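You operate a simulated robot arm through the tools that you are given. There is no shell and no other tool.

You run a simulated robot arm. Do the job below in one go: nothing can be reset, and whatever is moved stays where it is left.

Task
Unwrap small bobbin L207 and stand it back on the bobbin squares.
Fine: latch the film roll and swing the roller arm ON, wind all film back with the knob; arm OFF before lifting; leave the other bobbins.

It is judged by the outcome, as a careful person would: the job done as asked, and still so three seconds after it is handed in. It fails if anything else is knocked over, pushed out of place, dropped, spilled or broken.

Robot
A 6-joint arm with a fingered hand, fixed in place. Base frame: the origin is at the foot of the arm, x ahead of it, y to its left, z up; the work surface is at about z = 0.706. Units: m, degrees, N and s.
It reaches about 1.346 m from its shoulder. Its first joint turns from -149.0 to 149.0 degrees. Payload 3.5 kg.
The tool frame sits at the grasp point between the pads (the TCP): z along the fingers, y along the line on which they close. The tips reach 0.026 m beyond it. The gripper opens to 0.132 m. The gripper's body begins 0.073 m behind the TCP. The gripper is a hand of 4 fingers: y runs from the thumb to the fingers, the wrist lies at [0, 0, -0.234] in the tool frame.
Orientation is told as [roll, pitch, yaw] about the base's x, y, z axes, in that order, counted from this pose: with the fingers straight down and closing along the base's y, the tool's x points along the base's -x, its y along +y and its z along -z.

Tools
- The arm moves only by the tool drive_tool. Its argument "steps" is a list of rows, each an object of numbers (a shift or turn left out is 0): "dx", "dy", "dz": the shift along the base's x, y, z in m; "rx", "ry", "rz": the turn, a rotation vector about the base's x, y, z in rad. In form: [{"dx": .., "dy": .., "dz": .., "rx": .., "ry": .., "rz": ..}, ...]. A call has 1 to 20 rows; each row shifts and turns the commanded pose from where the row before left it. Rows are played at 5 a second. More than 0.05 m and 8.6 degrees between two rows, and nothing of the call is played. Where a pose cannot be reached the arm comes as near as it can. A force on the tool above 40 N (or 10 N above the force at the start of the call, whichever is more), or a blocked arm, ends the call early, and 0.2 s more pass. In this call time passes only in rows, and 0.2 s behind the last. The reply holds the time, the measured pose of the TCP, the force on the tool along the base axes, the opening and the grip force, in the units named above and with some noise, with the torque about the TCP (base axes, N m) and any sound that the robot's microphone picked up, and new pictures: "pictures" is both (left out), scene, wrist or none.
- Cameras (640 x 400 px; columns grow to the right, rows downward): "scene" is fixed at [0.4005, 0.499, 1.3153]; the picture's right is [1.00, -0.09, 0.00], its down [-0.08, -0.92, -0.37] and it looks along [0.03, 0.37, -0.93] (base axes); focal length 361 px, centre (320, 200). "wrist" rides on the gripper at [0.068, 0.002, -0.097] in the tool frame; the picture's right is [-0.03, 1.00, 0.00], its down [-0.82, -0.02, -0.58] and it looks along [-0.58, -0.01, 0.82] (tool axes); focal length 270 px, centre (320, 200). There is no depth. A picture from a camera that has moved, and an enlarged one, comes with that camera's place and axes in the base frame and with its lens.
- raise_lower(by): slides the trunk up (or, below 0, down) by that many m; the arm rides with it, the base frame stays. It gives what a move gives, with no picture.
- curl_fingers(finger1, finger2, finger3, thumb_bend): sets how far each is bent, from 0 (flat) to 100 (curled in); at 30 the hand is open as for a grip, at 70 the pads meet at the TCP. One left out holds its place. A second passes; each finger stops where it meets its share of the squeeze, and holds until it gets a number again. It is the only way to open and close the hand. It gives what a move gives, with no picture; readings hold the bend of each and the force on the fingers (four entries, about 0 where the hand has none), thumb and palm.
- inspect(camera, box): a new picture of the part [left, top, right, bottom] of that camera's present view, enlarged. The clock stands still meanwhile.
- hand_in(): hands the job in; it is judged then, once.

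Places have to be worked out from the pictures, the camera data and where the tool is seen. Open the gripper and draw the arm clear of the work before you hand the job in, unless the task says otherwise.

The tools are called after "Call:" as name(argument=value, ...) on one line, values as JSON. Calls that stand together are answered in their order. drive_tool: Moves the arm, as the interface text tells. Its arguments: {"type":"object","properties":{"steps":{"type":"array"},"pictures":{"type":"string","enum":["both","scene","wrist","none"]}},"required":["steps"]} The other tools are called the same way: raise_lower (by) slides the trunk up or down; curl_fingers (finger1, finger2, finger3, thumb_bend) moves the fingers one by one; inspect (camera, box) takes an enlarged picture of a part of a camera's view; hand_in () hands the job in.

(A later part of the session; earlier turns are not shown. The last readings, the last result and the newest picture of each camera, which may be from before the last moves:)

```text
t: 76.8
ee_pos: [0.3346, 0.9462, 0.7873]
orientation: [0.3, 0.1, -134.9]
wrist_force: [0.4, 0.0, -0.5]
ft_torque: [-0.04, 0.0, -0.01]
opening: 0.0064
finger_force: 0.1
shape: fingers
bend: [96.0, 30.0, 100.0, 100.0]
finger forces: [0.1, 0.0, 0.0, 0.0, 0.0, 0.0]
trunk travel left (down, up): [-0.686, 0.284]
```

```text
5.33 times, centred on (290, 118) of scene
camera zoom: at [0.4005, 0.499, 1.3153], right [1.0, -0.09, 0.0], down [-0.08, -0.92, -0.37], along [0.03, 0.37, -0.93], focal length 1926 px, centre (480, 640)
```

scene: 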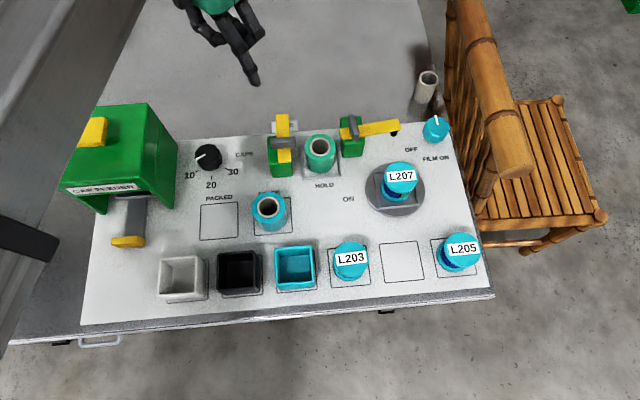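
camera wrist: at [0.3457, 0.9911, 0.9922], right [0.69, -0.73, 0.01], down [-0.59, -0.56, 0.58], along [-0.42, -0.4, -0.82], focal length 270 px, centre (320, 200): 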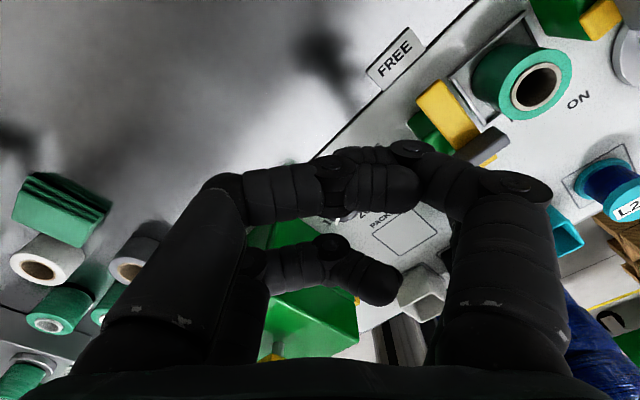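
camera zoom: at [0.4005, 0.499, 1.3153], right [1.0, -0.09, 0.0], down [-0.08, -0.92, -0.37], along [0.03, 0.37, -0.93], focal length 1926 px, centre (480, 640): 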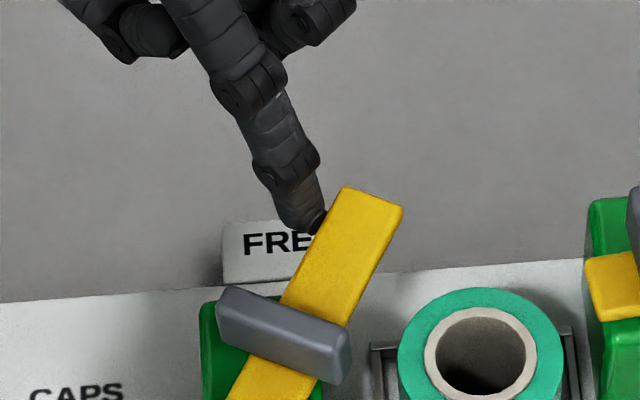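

The bar is turning smoothly with the poker. I'll continue along the arc toward HOLD.

Call:
drive_tool(steps=[{"dx": 0.0069, "dy": -0.0017}, {"dx": 0.0069, "dy": -0.0018}, {"dx": 0.0062, "dy": -0.0035}, {"dx": 0.0062, "dy": -0.0035}, {"dx": 0.005, "dy": -0.0049}, {"dx": 0.0051, "dy": -0.005}], pictures="none")

Call:
inspect(camera="scene", box=[250, 85, 370, 160])

```text
t: 78.2
ee_pos: [0.3713, 0.9262, 0.7869]
orientation: [0.3, 0.0, -134.8]
wrist_force: [-0.7, -0.7, 0.2]
ft_torque: [0.01, -0.03, 0.02]
opening: 0.0066
finger_force: 0.3
shape: fingers
bend: [96.0, 30.0, 100.0, 100.0]
finger forces: [0.0, 0.1, 0.0, 0.0, 0.1, 0.1]
trunk travel left (down, up): [-0.686, 0.284]
```

```text
5.33 times, centred on (310, 122) of scene
camera zoom: at [0.4005, 0.499, 1.3153], right [1.0, -0.09, 0.0], down [-0.08, -0.92, -0.37], along [0.03, 0.37, -0.93], focal length 1926 px, centre (373, 613)
```

zoom: 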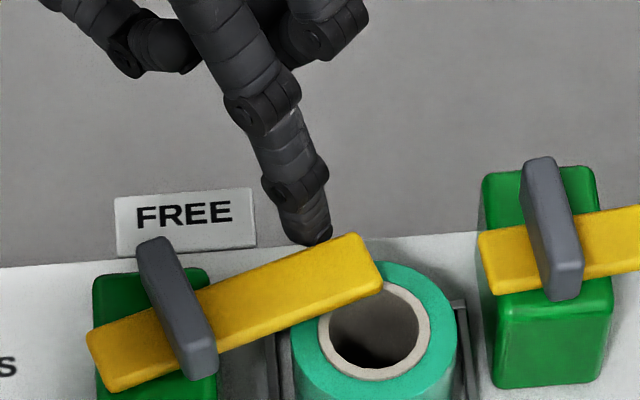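

The bar is over the roll at about 70°. I'll finish the last part in small steps and watch the force.

Call:
drive_tool(steps=[{"dx": 0.003, "dy": -0.004}, {"dx": 0.0025, "dy": -0.004}, {"dx": 0.002, "dy": -0.004}, {"dx": 0.001, "dy": -0.003}], pictures="none")

Call:
inspect(camera="scene", box=[250, 85, 370, 160])

```text
t: 79.2
ee_pos: [0.3813, 0.9116, 0.7873]
orientation: [0.2, 0.0, -135.0]
wrist_force: [0.0, -0.3, 0.0]
ft_torque: [0.01, 0.01, -0.03]
opening: 0.0064
finger_force: 0.1
shape: fingers
bend: [96.0, 30.0, 100.0, 100.0]
finger forces: [0.0, 0.0, 0.0, 0.1, 0.0, 0.0]
trunk travel left (down, up): [-0.686, 0.284]
```

```text
5.33 times, centred on (310, 122) of scene
camera zoom: at [0.4005, 0.499, 1.3153], right [1.0, -0.09, 0.0], down [-0.08, -0.92, -0.37], along [0.03, 0.37, -0.93], focal length 1926 px, centre (373, 613)
```

zoom: 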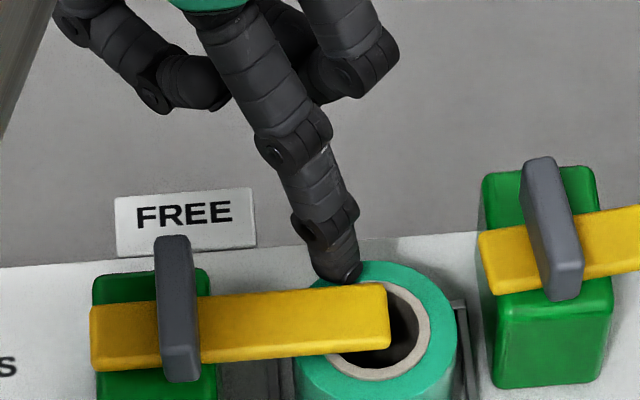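

The bar now points along +x over the roll core with no resistance yet. I'll nudge slightly further to feel for a stop.

Call:
drive_tool(steps=[{"dy": -0.002}, {"dy": -0.002}], pictures="none")

Call:
inspect(camera="scene", box=[250, 85, 370, 160])

```text
t: 79.8
ee_pos: [0.3793, 0.9099, 0.7871]
orientation: [0.3, 0.0, -134.9]
wrist_force: [0.9, 4.6, 0.1]
ft_torque: [-0.02, -0.12, 0.34]
opening: 0.0064
finger_force: 2.6
shape: fingers
bend: [96.0, 32.0, 100.0, 100.0]
finger forces: [0.1, 4.9, 0.0, 0.0, 0.0, 0.0]
trunk travel left (down, up): [-0.686, 0.284]
```

```text
5.33 times, centred on (310, 122) of scene
camera zoom: at [0.4005, 0.499, 1.3153], right [1.0, -0.09, 0.0], down [-0.08, -0.92, -0.37], along [0.03, 0.37, -0.93], focal length 1926 px, centre (373, 613)
```

zoom: 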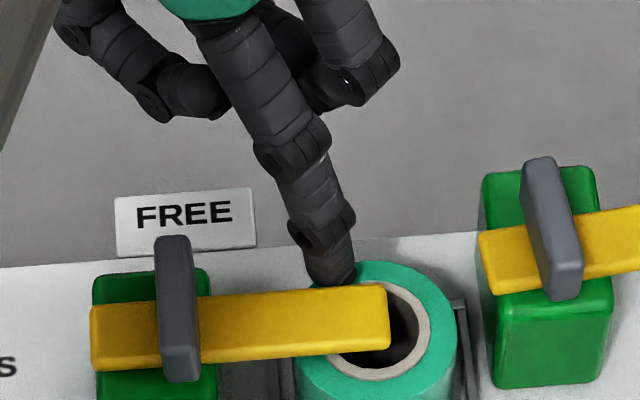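

It firmed up at about 5 N without moving, so the latch is against its HOLD stop. I'll back off and raise, then change the poker to finger3 at yaw −90° so the hand stays on the +x side of the roller arm.

Call:
drive_tool(steps=[{"dy": 0.01}, {"dy": 0.015}, {"dy": 0.015}], pictures="none")

Call:
raise_lower(by=0.11)

Call:
curl_fingers(finger1=100, finger2=100, finger3=30, thumb_bend=100)

Call:
drive_tool(steps=[{"dx": 0.02, "rz": 0.131}, {"dx": 0.035, "rz": 0.131}, {"dx": 0.035, "rz": 0.131}, {"dx": 0.035, "rz": 0.131}, {"dx": 0.035, "dy": -0.01, "rz": 0.131}, {"dx": 0.035, "dy": -0.01, "rz": 0.1304}, {"dx": 0.03, "dy": -0.01}, {"dx": 0.014, "dy": -0.01}], pictures="both")

```text
t: 80.7
ee_pos: [0.3809, 0.9461, 0.7882]
orientation: [0.2, 0.0, -134.8]
wrist_force: [-0.7, 0.7, 0.0]
ft_torque: [-0.01, -0.02, -0.02]
opening: 0.0062
finger_force: 0.0
shape: fingers
bend: [96.0, 30.0, 100.0, 100.0]
finger forces: [0.0, 0.0, 0.0, 0.0, 0.1, 0.0]
trunk travel left (down, up): [-0.686, 0.284]
```

```text
t: 82.1
ee_pos: [0.3795, 0.9463, 0.8972]
orientation: [0.3, 0.1, -134.9]
wrist_force: [0.6, 0.0, -0.3]
ft_torque: [0.01, 0.0, 0.0]
opening: 0.0065
finger_force: 0.0
shape: fingers
bend: [96.0, 30.0, 100.0, 100.0]
finger forces: [0.1, 0.0, 0.0, 0.0, 0.0, 0.1]
trunk travel left (down, up): [-0.796, 0.174]
```

```text
t: 83.1
ee_pos: [0.3786, 0.9472, 0.8968]
orientation: [0.3, 0.1, -134.9]
wrist_force: [-1.2, 0.2, 0.6]
ft_torque: [0.01, -0.03, 0.0]
opening: 0.0065
finger_force: 0.0
shape: fingers
bend: [96.0, 100.0, 30.0, 100.0]
finger forces: [0.1, 0.0, 0.0, 0.0, 0.0, 0.0]
trunk travel left (down, up): [-0.796, 0.174]
```

```text
t: 84.9
ee_pos: [0.6174, 0.9059, 0.8977]
orientation: [0.3, 0.0, -89.7]
wrist_force: [0.8, 0.9, 0.0]
ft_torque: [0.0, -0.03, -0.03]
opening: 0.0063
finger_force: 0.1
shape: fingers
bend: [96.0, 100.0, 30.0, 100.0]
finger forces: [0.1, 0.0, 0.0, 0.1, 0.0, 0.1]
trunk travel left (down, up): [-0.796, 0.174]
camera wrist: at [0.6185, 0.9744, 0.9942], right [1.0, -0.02, 0.01], down [-0.02, -0.82, 0.58], along [-0.01, -0.58, -0.82], focal length 270 px, centre (320, 200)
```

scene: 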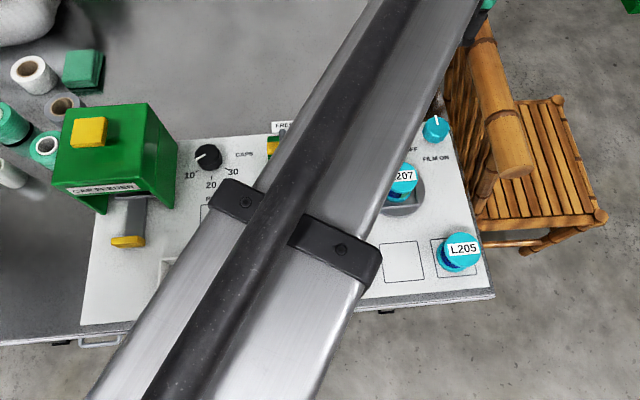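
wrist: 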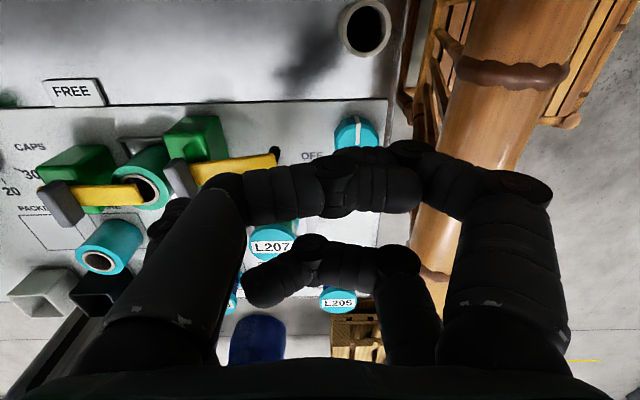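

There is a bamboo chair close to the panel's right side. Before lowering here I'll check how close it is to the hand.

Call:
inspect(camera="scene", box=[400, 0, 640, 250])

Call:
inspect(camera="wrist", box=[320, 0, 640, 200])

```text
1.60 times, centred on (520, 125) of scene
camera zoom: at [0.4005, 0.499, 1.3153], right [1.0, -0.09, 0.0], down [-0.08, -0.92, -0.37], along [0.03, 0.37, -0.93], focal length 578 px, centre (0, 320)
```

zoom: 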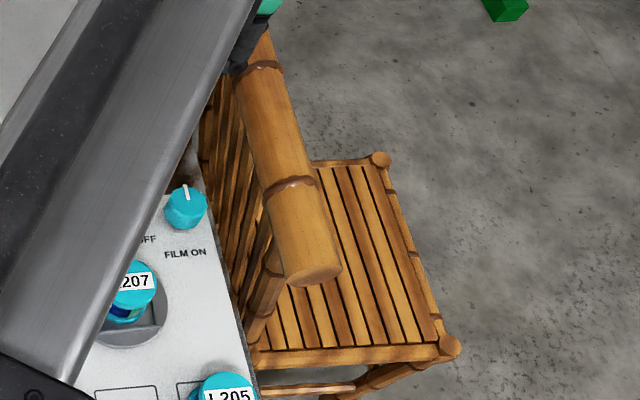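

```text
2.00 times, centred on (480, 100) of wrist
camera zoom: at [0.6185, 0.9744, 0.9942], right [1.0, -0.02, 0.01], down [-0.02, -0.82, 0.58], along [-0.01, -0.58, -0.82], focal length 541 px, centre (0, 400)
```

zoom: 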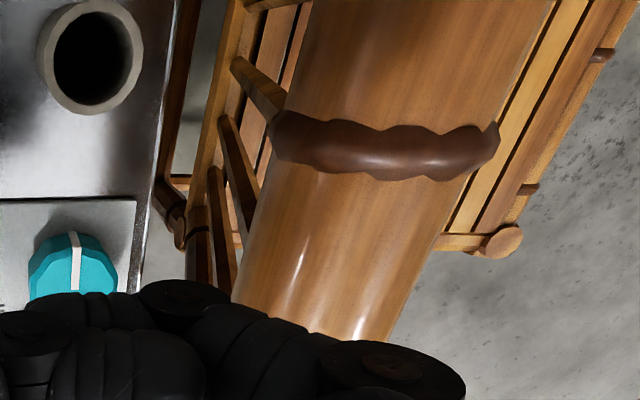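

Triangulating, the chair rail is at x≥0.77 with its top near z 0.72, well below the hand. The poker should be at about (0.543, 0.887), just +y of the roller arm, so I'll lower to arm height.

Call:
raise_lower(by=-0.08)

Call:
inspect(camera="wrist", box=[0, 0, 640, 400])

Call:
inspect(camera="scene", box=[0, 0, 640, 400])

```text
t: 86.0
ee_pos: [0.6186, 0.9063, 0.8177]
orientation: [0.3, 0.0, -89.8]
wrist_force: [-0.6, -0.7, 0.8]
ft_torque: [-0.02, 0.02, 0.01]
opening: 0.0061
finger_force: 0.1
shape: fingers
bend: [96.0, 100.0, 30.0, 100.0]
finger forces: [0.1, 0.0, 0.0, 0.0, 0.1, 0.1]
trunk travel left (down, up): [-0.716, 0.254]
```

```text
1.00 times, centred on (320, 200) of wrist (not enlarged: the box is as wide or as high as the picture)
camera zoom: at [0.6182, 0.9744, 0.9143], right [1.0, -0.02, 0.01], down [-0.02, -0.82, 0.58], along [-0.01, -0.58, -0.82], focal length 270 px, centre (320, 200)
```

zoom: 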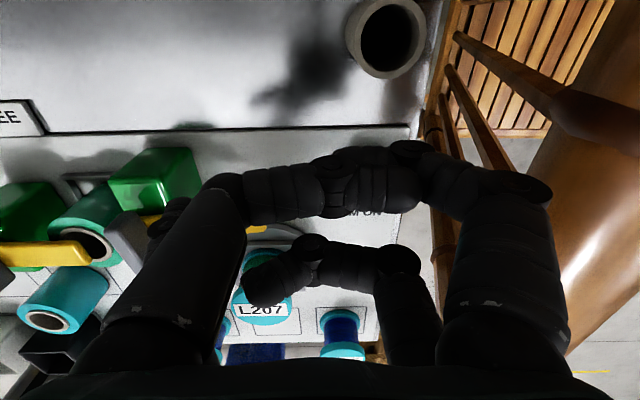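

```text
1.00 times, centred on (320, 200) of scene (not enlarged: the box is as wide or as high as the picture)
camera zoom: at [0.4005, 0.499, 1.3153], right [1.0, -0.09, 0.0], down [-0.08, -0.92, -0.37], along [0.03, 0.37, -0.93], focal length 361 px, centre (320, 200)
```

zoom: 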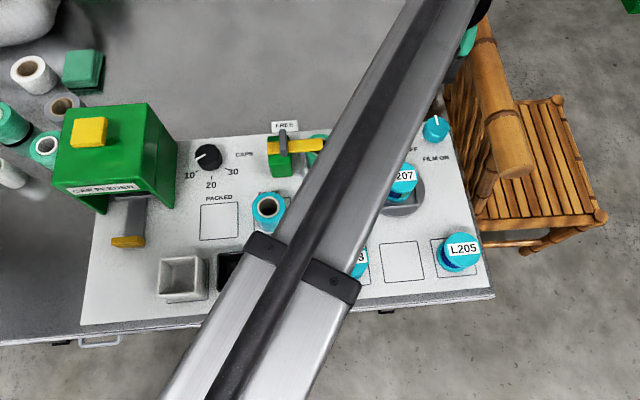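

The view is partly blocked, but the geometry matched well last time. I'll lower the last 3.6 cm to arm height and check the force.

Call:
raise_lower(by=-0.036)

Call:
inspect(camera="wrist", box=[60, 120, 260, 260])

```text
t: 86.8
ee_pos: [0.6166, 0.906, 0.782]
orientation: [0.3, 0.1, -89.9]
wrist_force: [1.1, -0.2, -0.3]
ft_torque: [-0.03, -0.02, 0.0]
opening: 0.0065
finger_force: 0.1
shape: fingers
bend: [96.0, 100.0, 30.0, 100.0]
finger forces: [0.0, 0.0, 0.1, 0.0, 0.1, 0.0]
trunk travel left (down, up): [-0.68, 0.29]
```

```text
2.86 times, centred on (160, 190) of wrist
camera zoom: at [0.6182, 0.9744, 0.8783], right [1.0, -0.02, 0.01], down [-0.02, -0.82, 0.58], along [-0.01, -0.58, -0.82], focal length 772 px, centre (777, 229)
```

zoom: 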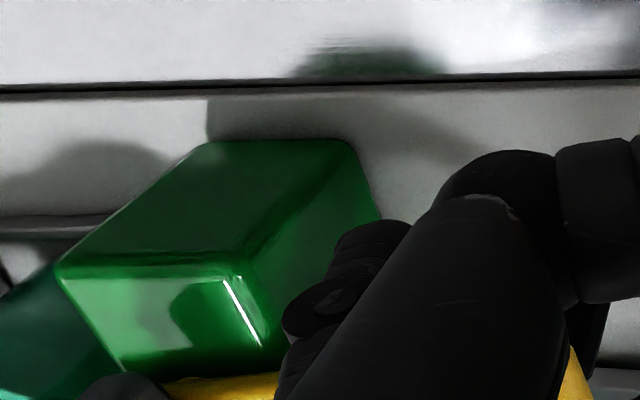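

The poker is beside the arm's +y side. I'll push along the first part of the arc.

Call:
drive_tool(steps=[{"dx": 0.0015, "dy": -0.0095}, {"dx": 0.0023, "dy": -0.0095}, {"dx": 0.002, "dy": -0.0075}, {"dx": 0.0019, "dy": -0.0075}, {"dx": 0.0, "dy": -0.0078}, {"dx": 0.0, "dy": -0.0077}, {"dx": -0.002, "dy": -0.0075}, {"dx": -0.0021, "dy": -0.0075}], pictures="both")

```text
t: 88.6
ee_pos: [0.622, 0.8409, 0.7817]
orientation: [0.3, 0.0, -89.9]
wrist_force: [-0.1, 0.2, 0.4]
ft_torque: [0.02, 0.0, -0.02]
opening: 0.0065
finger_force: 0.1
shape: fingers
bend: [96.0, 100.0, 30.0, 100.0]
finger forces: [0.1, 0.0, 0.1, 0.1, 0.1, 0.1]
trunk travel left (down, up): [-0.68, 0.29]
camera wrist: at [0.6219, 0.9094, 0.8782], right [1.0, -0.02, 0.01], down [-0.02, -0.82, 0.58], along [-0.01, -0.58, -0.82], focal length 270 px, centre (320, 200)
```

scene: 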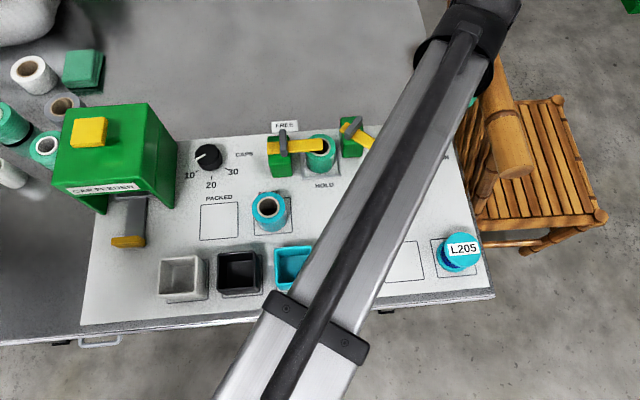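
wrist: 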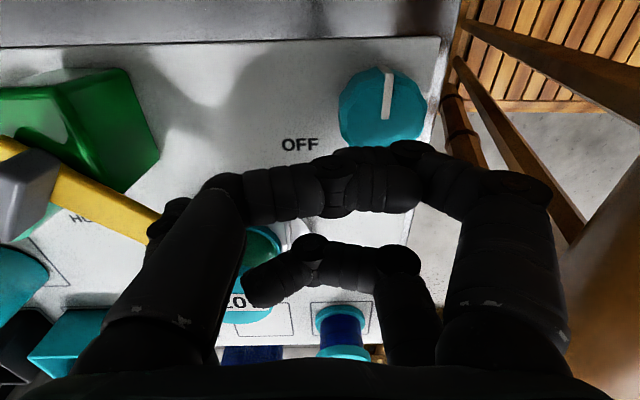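

The roller arm is swinging, now at about 40°. I'll continue to 90° in smaller steps.

Call:
drive_tool(steps=[{"dx": -0.0039, "dy": -0.0067}, {"dx": -0.0039, "dy": -0.0066}, {"dx": -0.0055, "dy": -0.0055}, {"dx": -0.0056, "dy": -0.0055}, {"dx": -0.0067, "dy": -0.004}], pictures="none")

Call:
inspect(camera="scene", box=[270, 90, 450, 240])

Call:
inspect(camera="wrist", box=[0, 0, 640, 400])

```text
t: 89.8
ee_pos: [0.597, 0.8154, 0.7817]
orientation: [0.4, 0.2, -90.0]
wrist_force: [13.7, 19.2, 7.7]
ft_torque: [0.06, 0.24, -0.72]
opening: 0.0063
finger_force: 11.1
shape: fingers
bend: [96.0, 100.0, 40.0, 100.0]
finger forces: [0.0, 0.0, 22.4, 0.0, 0.0, 0.1]
trunk travel left (down, up): [-0.68, 0.29]
```

```text
2.67 times, centred on (360, 165) of scene
camera zoom: at [0.4005, 0.499, 1.3153], right [1.0, -0.09, 0.0], down [-0.08, -0.92, -0.37], along [0.03, 0.37, -0.93], focal length 963 px, centre (213, 293)
```

zoom: 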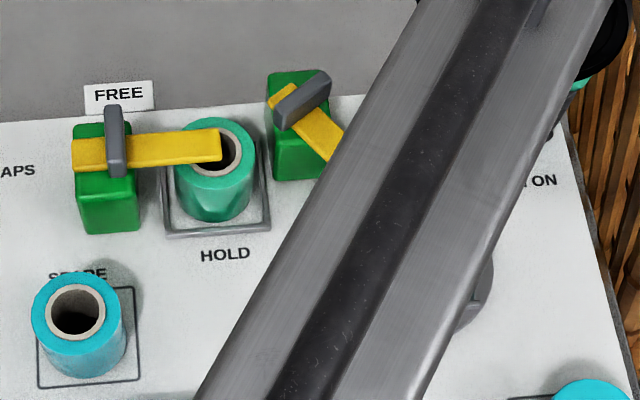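

```text
1.00 times, centred on (320, 200) of wrist (not enlarged: the box is as wide or as high as the picture)
camera zoom: at [0.5973, 0.8833, 0.8779], right [1.0, -0.02, 0.01], down [-0.02, -0.82, 0.57], along [-0.01, -0.57, -0.82], focal length 270 px, centre (320, 200)
```

zoom: 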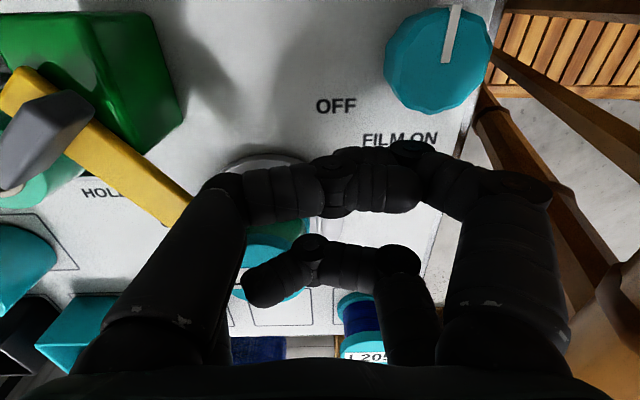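

The arm firmed up at about 48° with 22 N, which fits the roller meeting the bobbin. I'll back off straight away and look.

Call:
drive_tool(steps=[{"dx": 0.0075, "dy": 0.0067}, {"dx": 0.0075, "dy": 0.0067}, {"dx": 0.01, "dy": 0.012}], pictures="none")

Call:
raise_lower(by=0.1)

Call:
drive_tool(steps=[{"dx": 0.0, "dy": 0.04}, {"dx": -0.03, "dy": 0.04}, {"dx": -0.04, "dy": 0.03}, {"dx": -0.04, "dy": 0.02}, {"dx": -0.04}, {"dx": -0.04}], pictures="both")

Call:
inspect(camera="scene", box=[320, 90, 480, 240])

```text
t: 90.6
ee_pos: [0.6213, 0.838, 0.7808]
orientation: [0.2, -0.1, -89.9]
wrist_force: [-1.0, 0.6, -8.8]
ft_torque: [0.19, -0.62, 0.01]
opening: 0.0066
finger_force: 5.1
shape: fingers
bend: [96.0, 100.0, 33.0, 100.0]
finger forces: [0.0, 0.0, 9.9, 0.0, 0.1, 0.1]
trunk travel left (down, up): [-0.68, 0.29]
```

```text
t: 91.0
ee_pos: [0.6182, 0.8431, 0.784]
orientation: [0.2, 0.3, -89.9]
wrist_force: [-7.8, 3.8, -34.0]
ft_torque: [0.91, -2.25, -0.42]
opening: 0.0064
finger_force: 17.5
shape: fingers
bend: [96.0, 100.0, 34.0, 100.0]
finger forces: [0.0, 0.0, 35.4, 0.1, 0.2, 0.0]
trunk travel left (down, up): [-0.686, 0.284]
stopped: the force on the tool passed its limit at 60 N (the readings are from after the stop); the commanded pose is now the measured one
```

```text
t: 92.4
ee_pos: [0.4284, 0.9701, 0.7878]
orientation: [0.2, 0.3, -89.8]
wrist_force: [0.7, -0.1, -0.1]
ft_torque: [0.0, 0.03, 0.02]
opening: 0.0067
finger_force: 0.1
shape: fingers
bend: [96.0, 100.0, 30.0, 100.0]
finger forces: [0.1, 0.0, 0.1, 0.0, 0.0, 0.1]
trunk travel left (down, up): [-0.686, 0.284]
camera wrist: at [0.4294, 1.0377, 0.8841], right [1.0, -0.02, 0.0], down [-0.02, -0.82, 0.57], along [-0.01, -0.57, -0.82], focal length 270 px, centre (320, 200)
```

scene: 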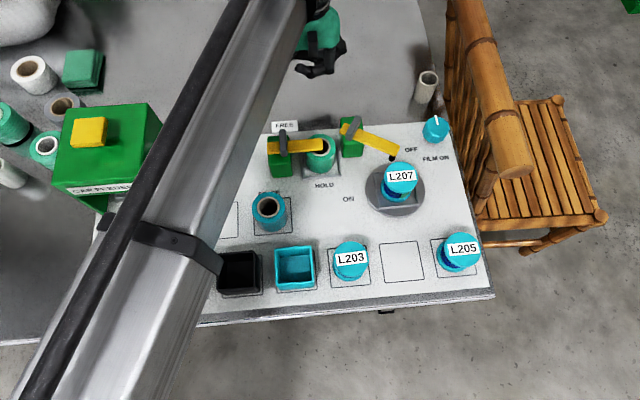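
wrist: 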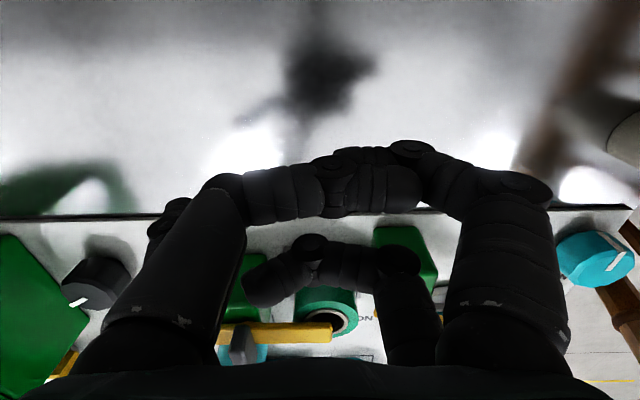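

```text
2.67 times, centred on (400, 165) of scene
camera zoom: at [0.4005, 0.499, 1.3153], right [1.0, -0.09, 0.0], down [-0.08, -0.92, -0.37], along [0.03, 0.37, -0.93], focal length 963 px, centre (107, 293)
```

zoom: 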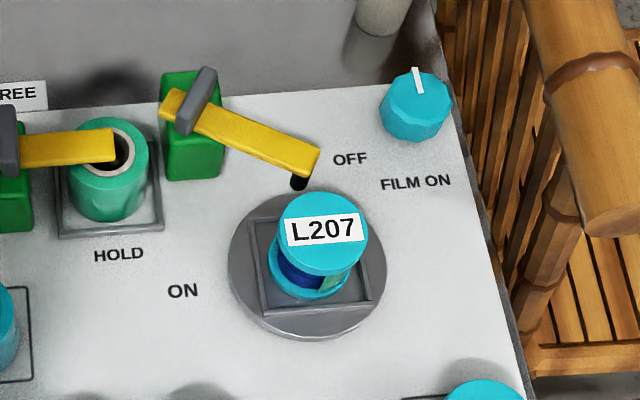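

Everything looks undisturbed. The finger had slipped under the arm's bar and dragged the arm back to about 34°, while the ON stop is near 55°. I'll raise clear and go again with the poker about 2 cm lower so it pushes on its straight part.

Call:
raise_lower(by=0.1)

Call:
drive_tool(steps=[{"dx": 0.04}, {"dx": 0.04, "dy": -0.01}, {"dx": 0.04, "dy": -0.03}, {"dx": 0.04, "dy": -0.034}, {"dx": 0.042, "dy": -0.034}], pictures="both")

```text
t: 93.8
ee_pos: [0.4291, 0.9688, 0.887]
orientation: [0.3, 0.2, -89.9]
wrist_force: [-0.3, -0.6, -0.4]
ft_torque: [-0.01, 0.01, -0.01]
opening: 0.0064
finger_force: 0.1
shape: fingers
bend: [96.0, 100.0, 30.0, 100.0]
finger forces: [0.0, 0.0, 0.0, 0.2, 0.1, 0.0]
trunk travel left (down, up): [-0.786, 0.184]
```

```text
refused: row 4 steps farther than a row can; nothing moved
```

Row 4 was slightly too long, so I'll resend the move with shorter rows.

Call:
drive_tool(steps=[{"dx": 0.034}, {"dx": 0.034, "dy": -0.013}, {"dx": 0.034, "dy": -0.023}, {"dx": 0.034, "dy": -0.023}, {"dx": 0.033, "dy": -0.023}, {"dx": 0.033, "dy": -0.025}], pictures="both")

```text
t: 95.2
ee_pos: [0.631, 0.8619, 0.888]
orientation: [0.4, 0.2, -89.9]
wrist_force: [-0.1, 0.1, 0.2]
ft_torque: [0.01, -0.05, 0.0]
opening: 0.0063
finger_force: 0.1
shape: fingers
bend: [96.0, 100.0, 30.0, 100.0]
finger forces: [0.0, 0.1, 0.0, 0.0, 0.0, 0.0]
trunk travel left (down, up): [-0.786, 0.184]
camera wrist: at [0.6326, 0.9301, 0.9841], right [1.0, -0.02, 0.0], down [-0.02, -0.82, 0.57], along [-0.01, -0.57, -0.82], focal length 270 px, centre (320, 200)
```

scene: 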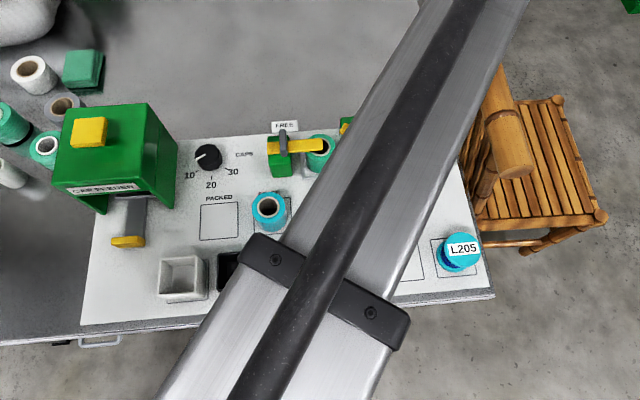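
wrist: 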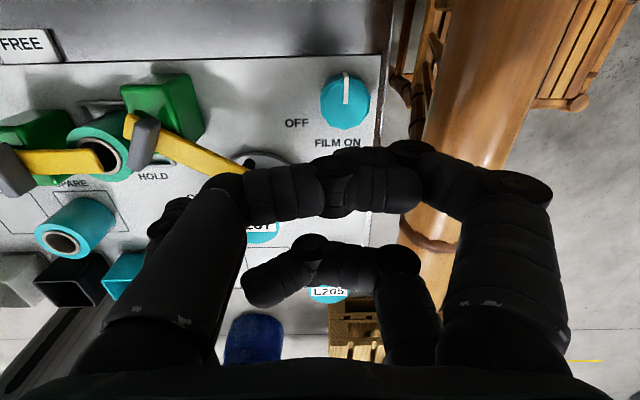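

The poker's foot point falls about 2 cm on the +y side of the arm. I'll lower to TCP z≈0.765 so the tip is near 0.738.

Call:
raise_lower(by=-0.1)

Call:
raise_lower(by=-0.0235)

Call:
inspect(camera="wrist", box=[0, 0, 640, 400])

```text
t: 96.5
ee_pos: [0.6334, 0.8613, 0.7879]
orientation: [0.3, 0.2, -90.0]
wrist_force: [-0.3, -0.2, 0.1]
ft_torque: [-0.02, -0.01, -0.03]
opening: 0.0064
finger_force: 0.2
shape: fingers
bend: [96.0, 100.0, 30.0, 100.0]
finger forces: [0.3, 0.0, 0.0, 0.1, 0.0, 0.1]
trunk travel left (down, up): [-0.686, 0.284]
```

```text
t: 97.2
ee_pos: [0.6323, 0.8613, 0.7647]
orientation: [0.3, 0.1, -89.9]
wrist_force: [-0.1, -0.2, -0.1]
ft_torque: [-0.05, 0.01, 0.04]
opening: 0.0065
finger_force: 0.0
shape: fingers
bend: [96.0, 100.0, 30.0, 100.0]
finger forces: [0.0, 0.0, 0.0, 0.0, 0.0, 0.1]
trunk travel left (down, up): [-0.662, 0.308]
```

```text
1.00 times, centred on (320, 200) of wrist (not enlarged: the box is as wide or as high as the picture)
camera zoom: at [0.6326, 0.9301, 0.8607], right [1.0, -0.02, 0.0], down [-0.02, -0.82, 0.57], along [-0.01, -0.57, -0.82], focal length 270 px, centre (320, 200)
```

zoom: 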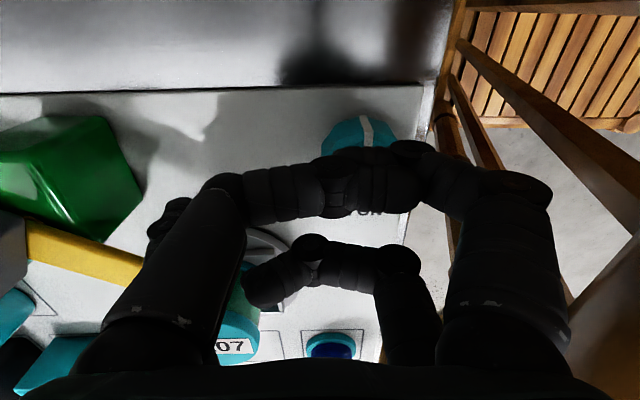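

No contact so far. I'll push along the arc to about 45° and check the forces.

Call:
drive_tool(steps=[{"dx": -0.003, "dy": -0.005}, {"dx": -0.003, "dy": -0.005}, {"dx": -0.003, "dy": -0.005}, {"dx": -0.003, "dy": -0.005}], pictures="none")

Call:
drive_tool(steps=[{"dx": -0.0011, "dy": -0.0023}, {"dx": -0.0011, "dy": -0.0023}, {"dx": -0.0013, "dy": -0.0022}], pictures="wrist")

```text
t: 98.2
ee_pos: [0.6201, 0.8427, 0.7635]
orientation: [0.2, 0.2, -90.0]
wrist_force: [-0.8, 0.0, -0.5]
ft_torque: [0.02, 0.01, 0.01]
opening: 0.0067
finger_force: 0.1
shape: fingers
bend: [96.0, 100.0, 30.0, 100.0]
finger forces: [0.1, 0.0, 0.1, 0.1, 0.0, 0.1]
trunk travel left (down, up): [-0.662, 0.308]
```

```text
t: 99.0
ee_pos: [0.6162, 0.835, 0.7642]
orientation: [0.3, 0.3, -89.9]
wrist_force: [1.1, 0.1, -0.2]
ft_torque: [-0.01, -0.03, -0.02]
opening: 0.0065
finger_force: 0.0
shape: fingers
bend: [96.0, 100.0, 30.0, 100.0]
finger forces: [0.0, 0.0, 0.1, 0.1, 0.0, 0.1]
trunk travel left (down, up): [-0.662, 0.308]
camera wrist: at [0.6169, 0.903, 0.8606], right [1.0, -0.02, 0.0], down [-0.02, -0.82, 0.57], along [-0.01, -0.57, -0.82], focal length 270 px, centre (320, 200)
```

wrist: 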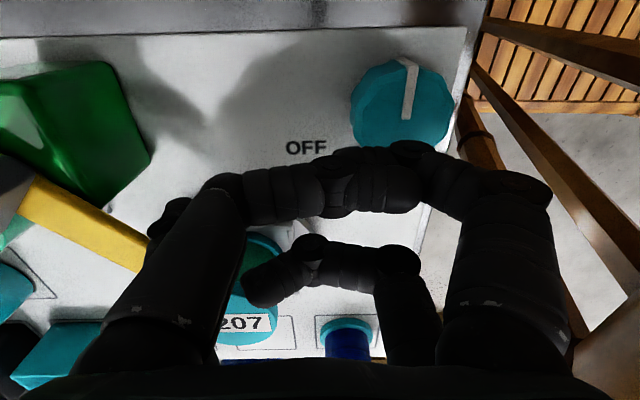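

There is still no resistance. I'll keep pushing gently along the arc until the stop is felt.

Call:
drive_tool(steps=[{"dx": -0.0013, "dy": -0.0022}, {"dx": -0.0013, "dy": -0.0021}], pictures="none")

Call:
drive_tool(steps=[{"dx": -0.0014, "dy": -0.002}, {"dx": -0.0014, "dy": -0.002}], pictures="none")

```text
t: 99.6
ee_pos: [0.6141, 0.829, 0.7647]
orientation: [0.2, 0.2, -89.8]
wrist_force: [0.5, 0.2, -0.1]
ft_torque: [-0.02, -0.02, -0.01]
opening: 0.0066
finger_force: 0.1
shape: fingers
bend: [96.0, 100.0, 30.0, 100.0]
finger forces: [0.0, 0.0, 0.1, 0.0, 0.1, 0.1]
trunk travel left (down, up): [-0.662, 0.308]
```

```text
t: 100.2
ee_pos: [0.6117, 0.8281, 0.7633]
orientation: [0.3, 0.3, -89.9]
wrist_force: [2.4, 3.4, 1.5]
ft_torque: [-0.07, 0.09, -0.13]
opening: 0.0065
finger_force: 1.8
shape: fingers
bend: [96.0, 100.0, 31.0, 100.0]
finger forces: [0.1, 0.0, 3.9, 0.0, 0.1, 0.1]
trunk travel left (down, up): [-0.662, 0.308]
```

Resistance of about 4 N at the expected angle means the arm is at its ON stop. I'll back off along the same line and check that the finger is free.

Call:
drive_tool(steps=[{"dx": 0.003, "dy": 0.003}, {"dx": 0.006, "dy": 0.006}], pictures="none")

Call:
drive_tool(steps=[{"dx": 0.008, "dy": 0.008}, {"dx": 0.008, "dy": 0.01}], pictures="wrist")

```text
t: 100.8
ee_pos: [0.6201, 0.8363, 0.7638]
orientation: [0.2, 0.2, -89.9]
wrist_force: [-0.7, -0.2, 0.2]
ft_torque: [0.01, 0.03, 0.03]
opening: 0.0065
finger_force: 0.0
shape: fingers
bend: [96.0, 100.0, 30.0, 100.0]
finger forces: [0.1, 0.1, 0.0, 0.0, 0.0, 0.1]
trunk travel left (down, up): [-0.662, 0.308]
```

```text
t: 101.4
ee_pos: [0.6366, 0.855, 0.7634]
orientation: [0.2, 0.2, -89.9]
wrist_force: [-0.3, 0.1, 0.0]
ft_torque: [0.01, 0.01, -0.01]
opening: 0.0065
finger_force: 0.0
shape: fingers
bend: [96.0, 100.0, 30.0, 100.0]
finger forces: [0.0, 0.1, 0.0, 0.0, 0.0, 0.0]
trunk travel left (down, up): [-0.662, 0.308]
camera wrist: at [0.6376, 0.9225, 0.8607], right [1.0, -0.02, 0.0], down [-0.02, -0.82, 0.57], along [-0.01, -0.57, -0.82], focal length 270 px, centre (320, 200)
```

wrist: 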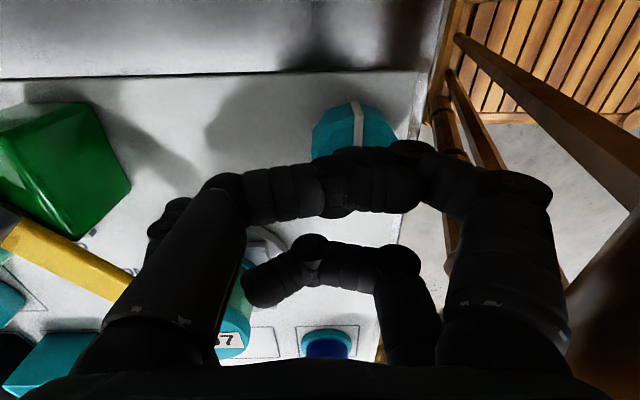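

The finger is free. I'll raise and move aside to verify the arm position with the scene camera.

Call:
raise_lower(by=0.12)

Call:
drive_tool(steps=[{"dx": -0.035, "dy": 0.02}, {"dx": -0.04, "dy": 0.02}, {"dx": -0.04, "dy": 0.02}, {"dx": -0.04, "dy": 0.02}, {"dx": -0.04, "dy": 0.02}], pictures="scene")

Call:
inspect(camera="scene", box=[320, 90, 480, 240])

```text
t: 102.9
ee_pos: [0.6365, 0.8537, 0.8842]
orientation: [0.4, 0.3, -89.8]
wrist_force: [0.2, 0.3, -0.3]
ft_torque: [0.01, 0.03, -0.03]
opening: 0.0067
finger_force: 0.1
shape: fingers
bend: [96.0, 100.0, 30.0, 100.0]
finger forces: [0.0, 0.0, 0.0, 0.0, 0.0, 0.1]
trunk travel left (down, up): [-0.782, 0.188]
```

```text
t: 104.1
ee_pos: [0.4414, 0.9537, 0.8847]
orientation: [0.2, 0.2, -90.0]
wrist_force: [-0.1, 0.6, -0.3]
ft_torque: [0.01, 0.02, 0.02]
opening: 0.0066
finger_force: 0.1
shape: fingers
bend: [96.0, 100.0, 30.0, 100.0]
finger forces: [0.0, 0.1, 0.0, 0.0, 0.0, 0.0]
trunk travel left (down, up): [-0.782, 0.188]
```

scene: 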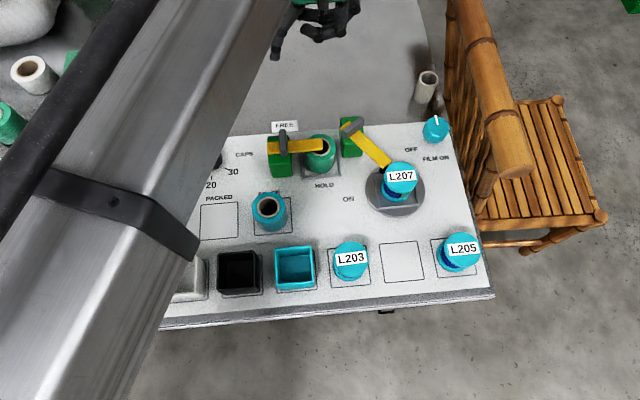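

```text
2.67 times, centred on (400, 165) of scene
camera zoom: at [0.4005, 0.499, 1.3153], right [1.0, -0.09, 0.0], down [-0.08, -0.92, -0.37], along [0.03, 0.37, -0.93], focal length 963 px, centre (107, 293)
```

zoom: 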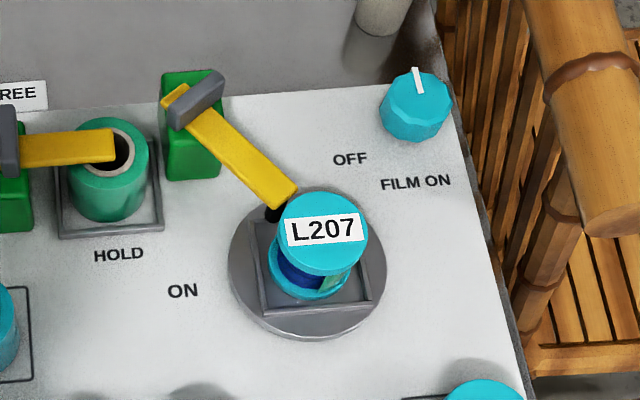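

The arm now points straight at the bobbin at about 53°, with the roller against it: ON. Next is the knob near (0.655, 0.861); I'll open the fingers part way and move above it.

Call:
curl_fingers(finger1=42, finger2=42, finger3=42, thumb_bend=42)

Call:
drive_tool(steps=[{"dx": 0.036, "dy": -0.015}, {"dx": 0.036, "dy": -0.016}, {"dx": 0.036, "dy": -0.016}, {"dx": 0.036, "dy": -0.016}, {"dx": 0.036, "dy": -0.015}, {"dx": 0.034, "dy": -0.015}], pictures="both")

Call:
inspect(camera="wrist", box=[240, 0, 400, 150])

```text
t: 105.1
ee_pos: [0.4412, 0.9539, 0.8827]
orientation: [0.3, 0.2, -89.8]
wrist_force: [0.1, 0.4, -0.7]
ft_torque: [-0.02, 0.02, 0.02]
opening: 0.0925
finger_force: 0.0
shape: fingers
bend: [42.0, 42.0, 42.0, 42.0]
finger forces: [0.0, 0.1, 0.0, 0.1, 0.1, 0.0]
trunk travel left (down, up): [-0.782, 0.188]
```

```text
t: 106.5
ee_pos: [0.6543, 0.8624, 0.8858]
orientation: [0.2, 0.3, -89.6]
wrist_force: [-9.6, 5.6, 11.4]
ft_torque: [0.16, -0.16, 0.19]
opening: 0.0835
finger_force: 7.6
shape: fingers
bend: [48.0, 49.0, 42.0, 42.0]
finger forces: [7.1, 7.3, 0.0, 0.1, 0.0, 0.0]
trunk travel left (down, up): [-0.782, 0.188]
camera wrist: at [0.6542, 0.9299, 0.9823], right [1.0, -0.02, 0.0], down [-0.02, -0.82, 0.57], along [-0.01, -0.57, -0.82], focal length 270 px, centre (320, 200)
```

scene: 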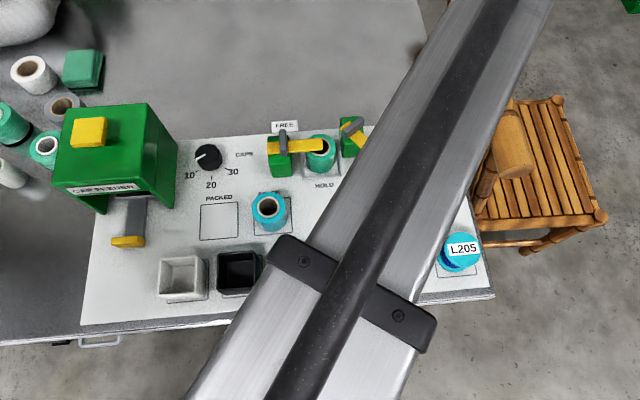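
wrist: 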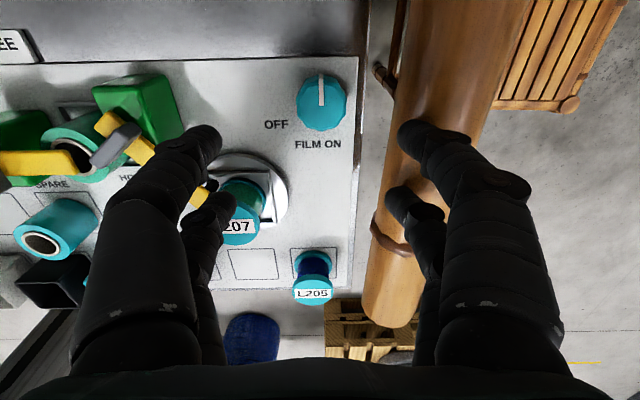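

```text
2.67 times, centred on (320, 75) of wrist
camera zoom: at [0.6542, 0.9299, 0.9823], right [1.0, -0.02, 0.0], down [-0.02, -0.82, 0.57], along [-0.01, -0.57, -0.82], focal length 721 px, centre (320, 533)
```

zoom: 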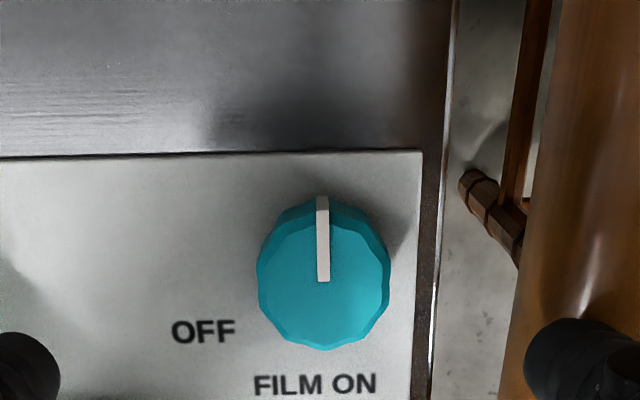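

The +x fingers are touching the chair's top rail, which is actually at about x 0.71, z 0.84. I'll back away in −x at once.

Call:
drive_tool(steps=[{"dx": -0.02}, {"dx": -0.03}, {"dx": -0.03}], pictures="wrist")

Call:
inspect(camera="scene", box=[400, 0, 640, 250])

```text
t: 107.3
ee_pos: [0.5755, 0.8616, 0.8838]
orientation: [0.3, 0.2, -89.9]
wrist_force: [-0.4, -0.3, 0.6]
ft_torque: [0.02, 0.02, -0.01]
opening: 0.0925
finger_force: 0.0
shape: fingers
bend: [42.0, 42.0, 42.0, 42.0]
finger forces: [0.1, 0.1, 0.1, 0.0, 0.0, 0.0]
trunk travel left (down, up): [-0.782, 0.188]
camera wrist: at [0.5773, 0.9293, 0.9807], right [1.0, -0.02, 0.0], down [-0.02, -0.82, 0.57], along [-0.01, -0.57, -0.82], focal length 270 px, centre (320, 200)
```

wrist: 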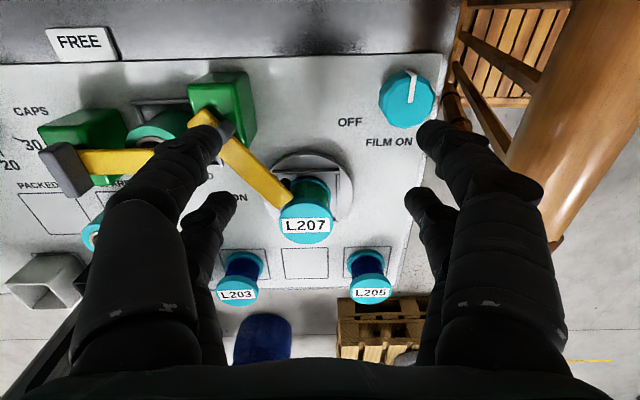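

```text
1.60 times, centred on (520, 125) of scene
camera zoom: at [0.4005, 0.499, 1.3153], right [1.0, -0.09, 0.0], down [-0.08, -0.92, -0.37], along [0.03, 0.37, -0.93], focal length 578 px, centre (0, 320)
```

zoom: 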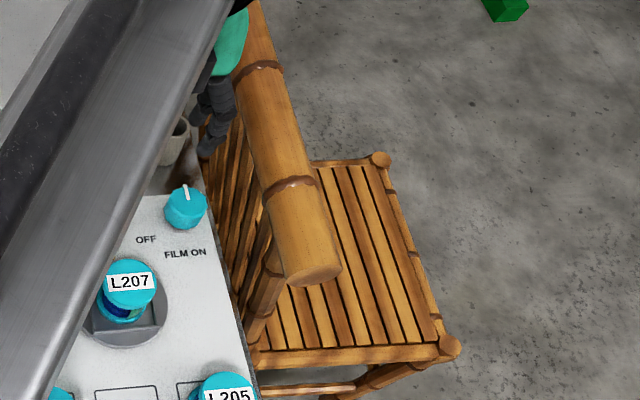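

The chair hasn't moved. This view shows L207's +y side, so I'll look closely at the film on it and at the knob.

Call:
inspect(camera="wrist", box=[250, 130, 370, 260])

Call:
inspect(camera="wrist", box=[340, 40, 460, 140])

Call:
inspect(camera="scene", box=[360, 110, 460, 220])

```text
3.08 times, centred on (310, 195) of wrist
camera zoom: at [0.5773, 0.9293, 0.9807], right [1.0, -0.02, 0.0], down [-0.02, -0.82, 0.57], along [-0.01, -0.57, -0.82], focal length 832 px, centre (351, 215)
```

zoom: 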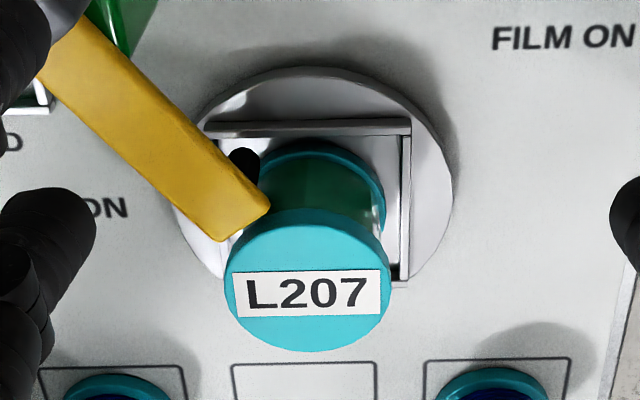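

```text
4.00 times, centred on (400, 90) of wrist
camera zoom: at [0.5773, 0.9293, 0.9807], right [1.0, -0.02, 0.0], down [-0.02, -0.82, 0.57], along [-0.01, -0.57, -0.82], focal length 1081 px, centre (0, 640)
```

zoom: 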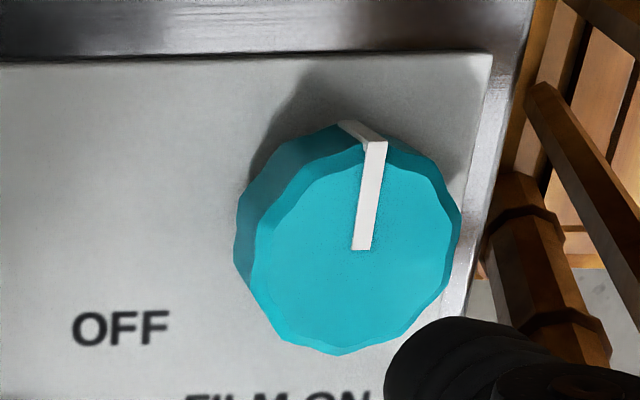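

```text
3.64 times, centred on (410, 165) of scene
camera zoom: at [0.4005, 0.499, 1.3153], right [1.0, -0.09, 0.0], down [-0.08, -0.92, -0.37], along [0.03, 0.37, -0.93], focal length 1313 px, centre (-7, 327)
```

zoom: 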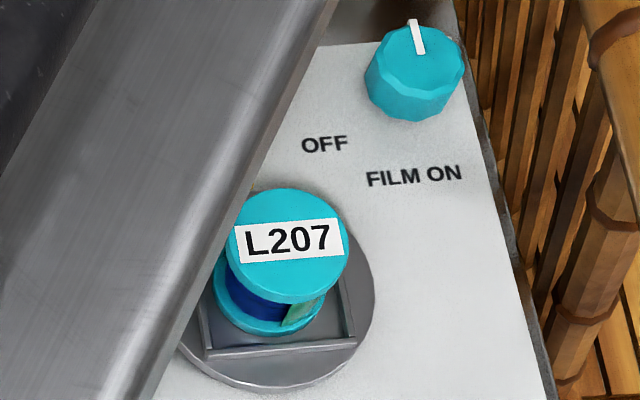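

The film still covers L207's +y side, and its free edge shows at the −y side. The rail leaves no room to grip the knob, so I'll dial it with the finger2 poker, pressing on its top off-centre and circling. I'll form the poker and move over the knob.

Call:
curl_fingers(finger1=100, finger2=30, finger3=100, thumb_bend=100)

Call:
drive_tool(steps=[{"dx": 0.0075, "dy": 0.0129}, {"dx": 0.0074, "dy": 0.0129}], pictures="scene")

Call:
raise_lower(by=-0.1)

Call:
inspect(camera="scene", box=[380, 80, 500, 180])

Call:
inspect(camera="wrist", box=[0, 0, 640, 400])

```text
t: 108.3
ee_pos: [0.576, 0.8611, 0.8837]
orientation: [0.2, 0.2, -90.0]
wrist_force: [-0.4, 0.1, -0.3]
ft_torque: [-0.03, -0.02, 0.02]
opening: 0.0066
finger_force: 0.0
shape: fingers
bend: [96.0, 30.0, 100.0, 100.0]
finger forces: [0.1, 0.0, 0.1, 0.1, 0.1, 0.0]
trunk travel left (down, up): [-0.782, 0.188]
```

```text
t: 108.9
ee_pos: [0.5922, 0.8873, 0.8842]
orientation: [0.1, 0.2, -89.9]
wrist_force: [0.1, 0.1, -0.6]
ft_torque: [-0.03, -0.03, -0.02]
opening: 0.0064
finger_force: 0.1
shape: fingers
bend: [96.0, 30.0, 100.0, 100.0]
finger forces: [0.0, 0.0, 0.0, 0.1, 0.0, 0.1]
trunk travel left (down, up): [-0.782, 0.188]
```

scene: 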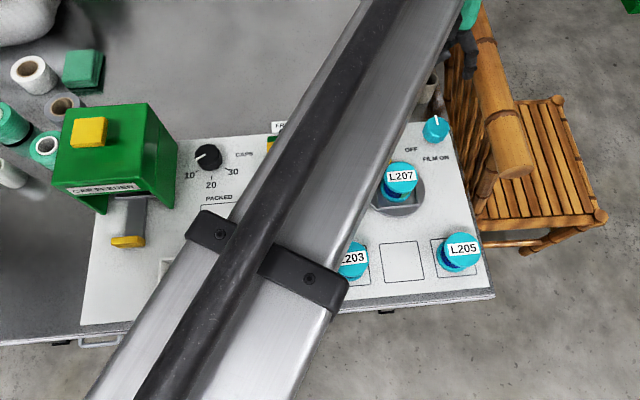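

```text
t: 110.2
ee_pos: [0.5915, 0.8884, 0.784]
orientation: [0.4, 0.2, -89.9]
wrist_force: [-0.2, -0.1, 0.9]
ft_torque: [0.02, 0.01, 0.01]
opening: 0.0061
finger_force: 0.1
shape: fingers
bend: [96.0, 30.0, 100.0, 100.0]
finger forces: [0.0, 0.0, 0.0, 0.0, 0.0, 0.0]
trunk travel left (down, up): [-0.682, 0.288]
```

```text
4.00 times, centred on (440, 130) of scene
camera zoom: at [0.4005, 0.499, 1.3153], right [1.0, -0.09, 0.0], down [-0.08, -0.92, -0.37], along [0.03, 0.37, -0.93], focal length 1444 px, centre (-160, 480)
```

zoom: 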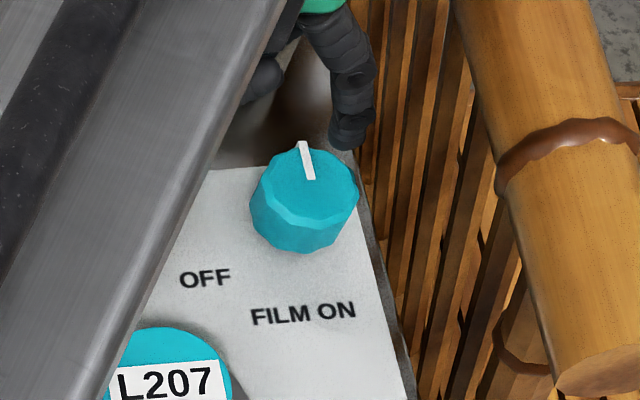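

```text
1.00 times, centred on (320, 200) of wrist (not enlarged: the box is as wide or as high as the picture)
camera zoom: at [0.5919, 0.956, 0.8808], right [1.0, -0.02, 0.0], down [-0.02, -0.82, 0.57], along [-0.01, -0.57, -0.82], focal length 270 px, centre (320, 200)
```

zoom: 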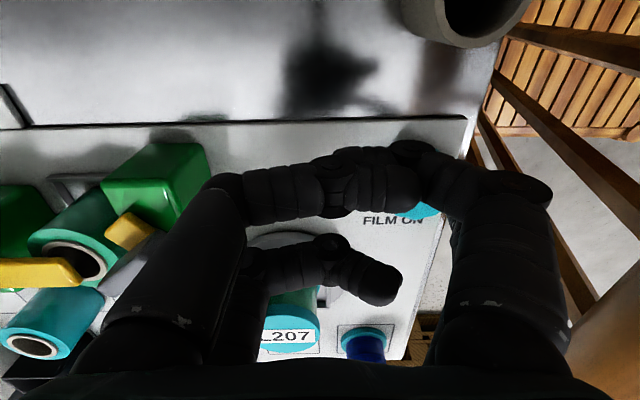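

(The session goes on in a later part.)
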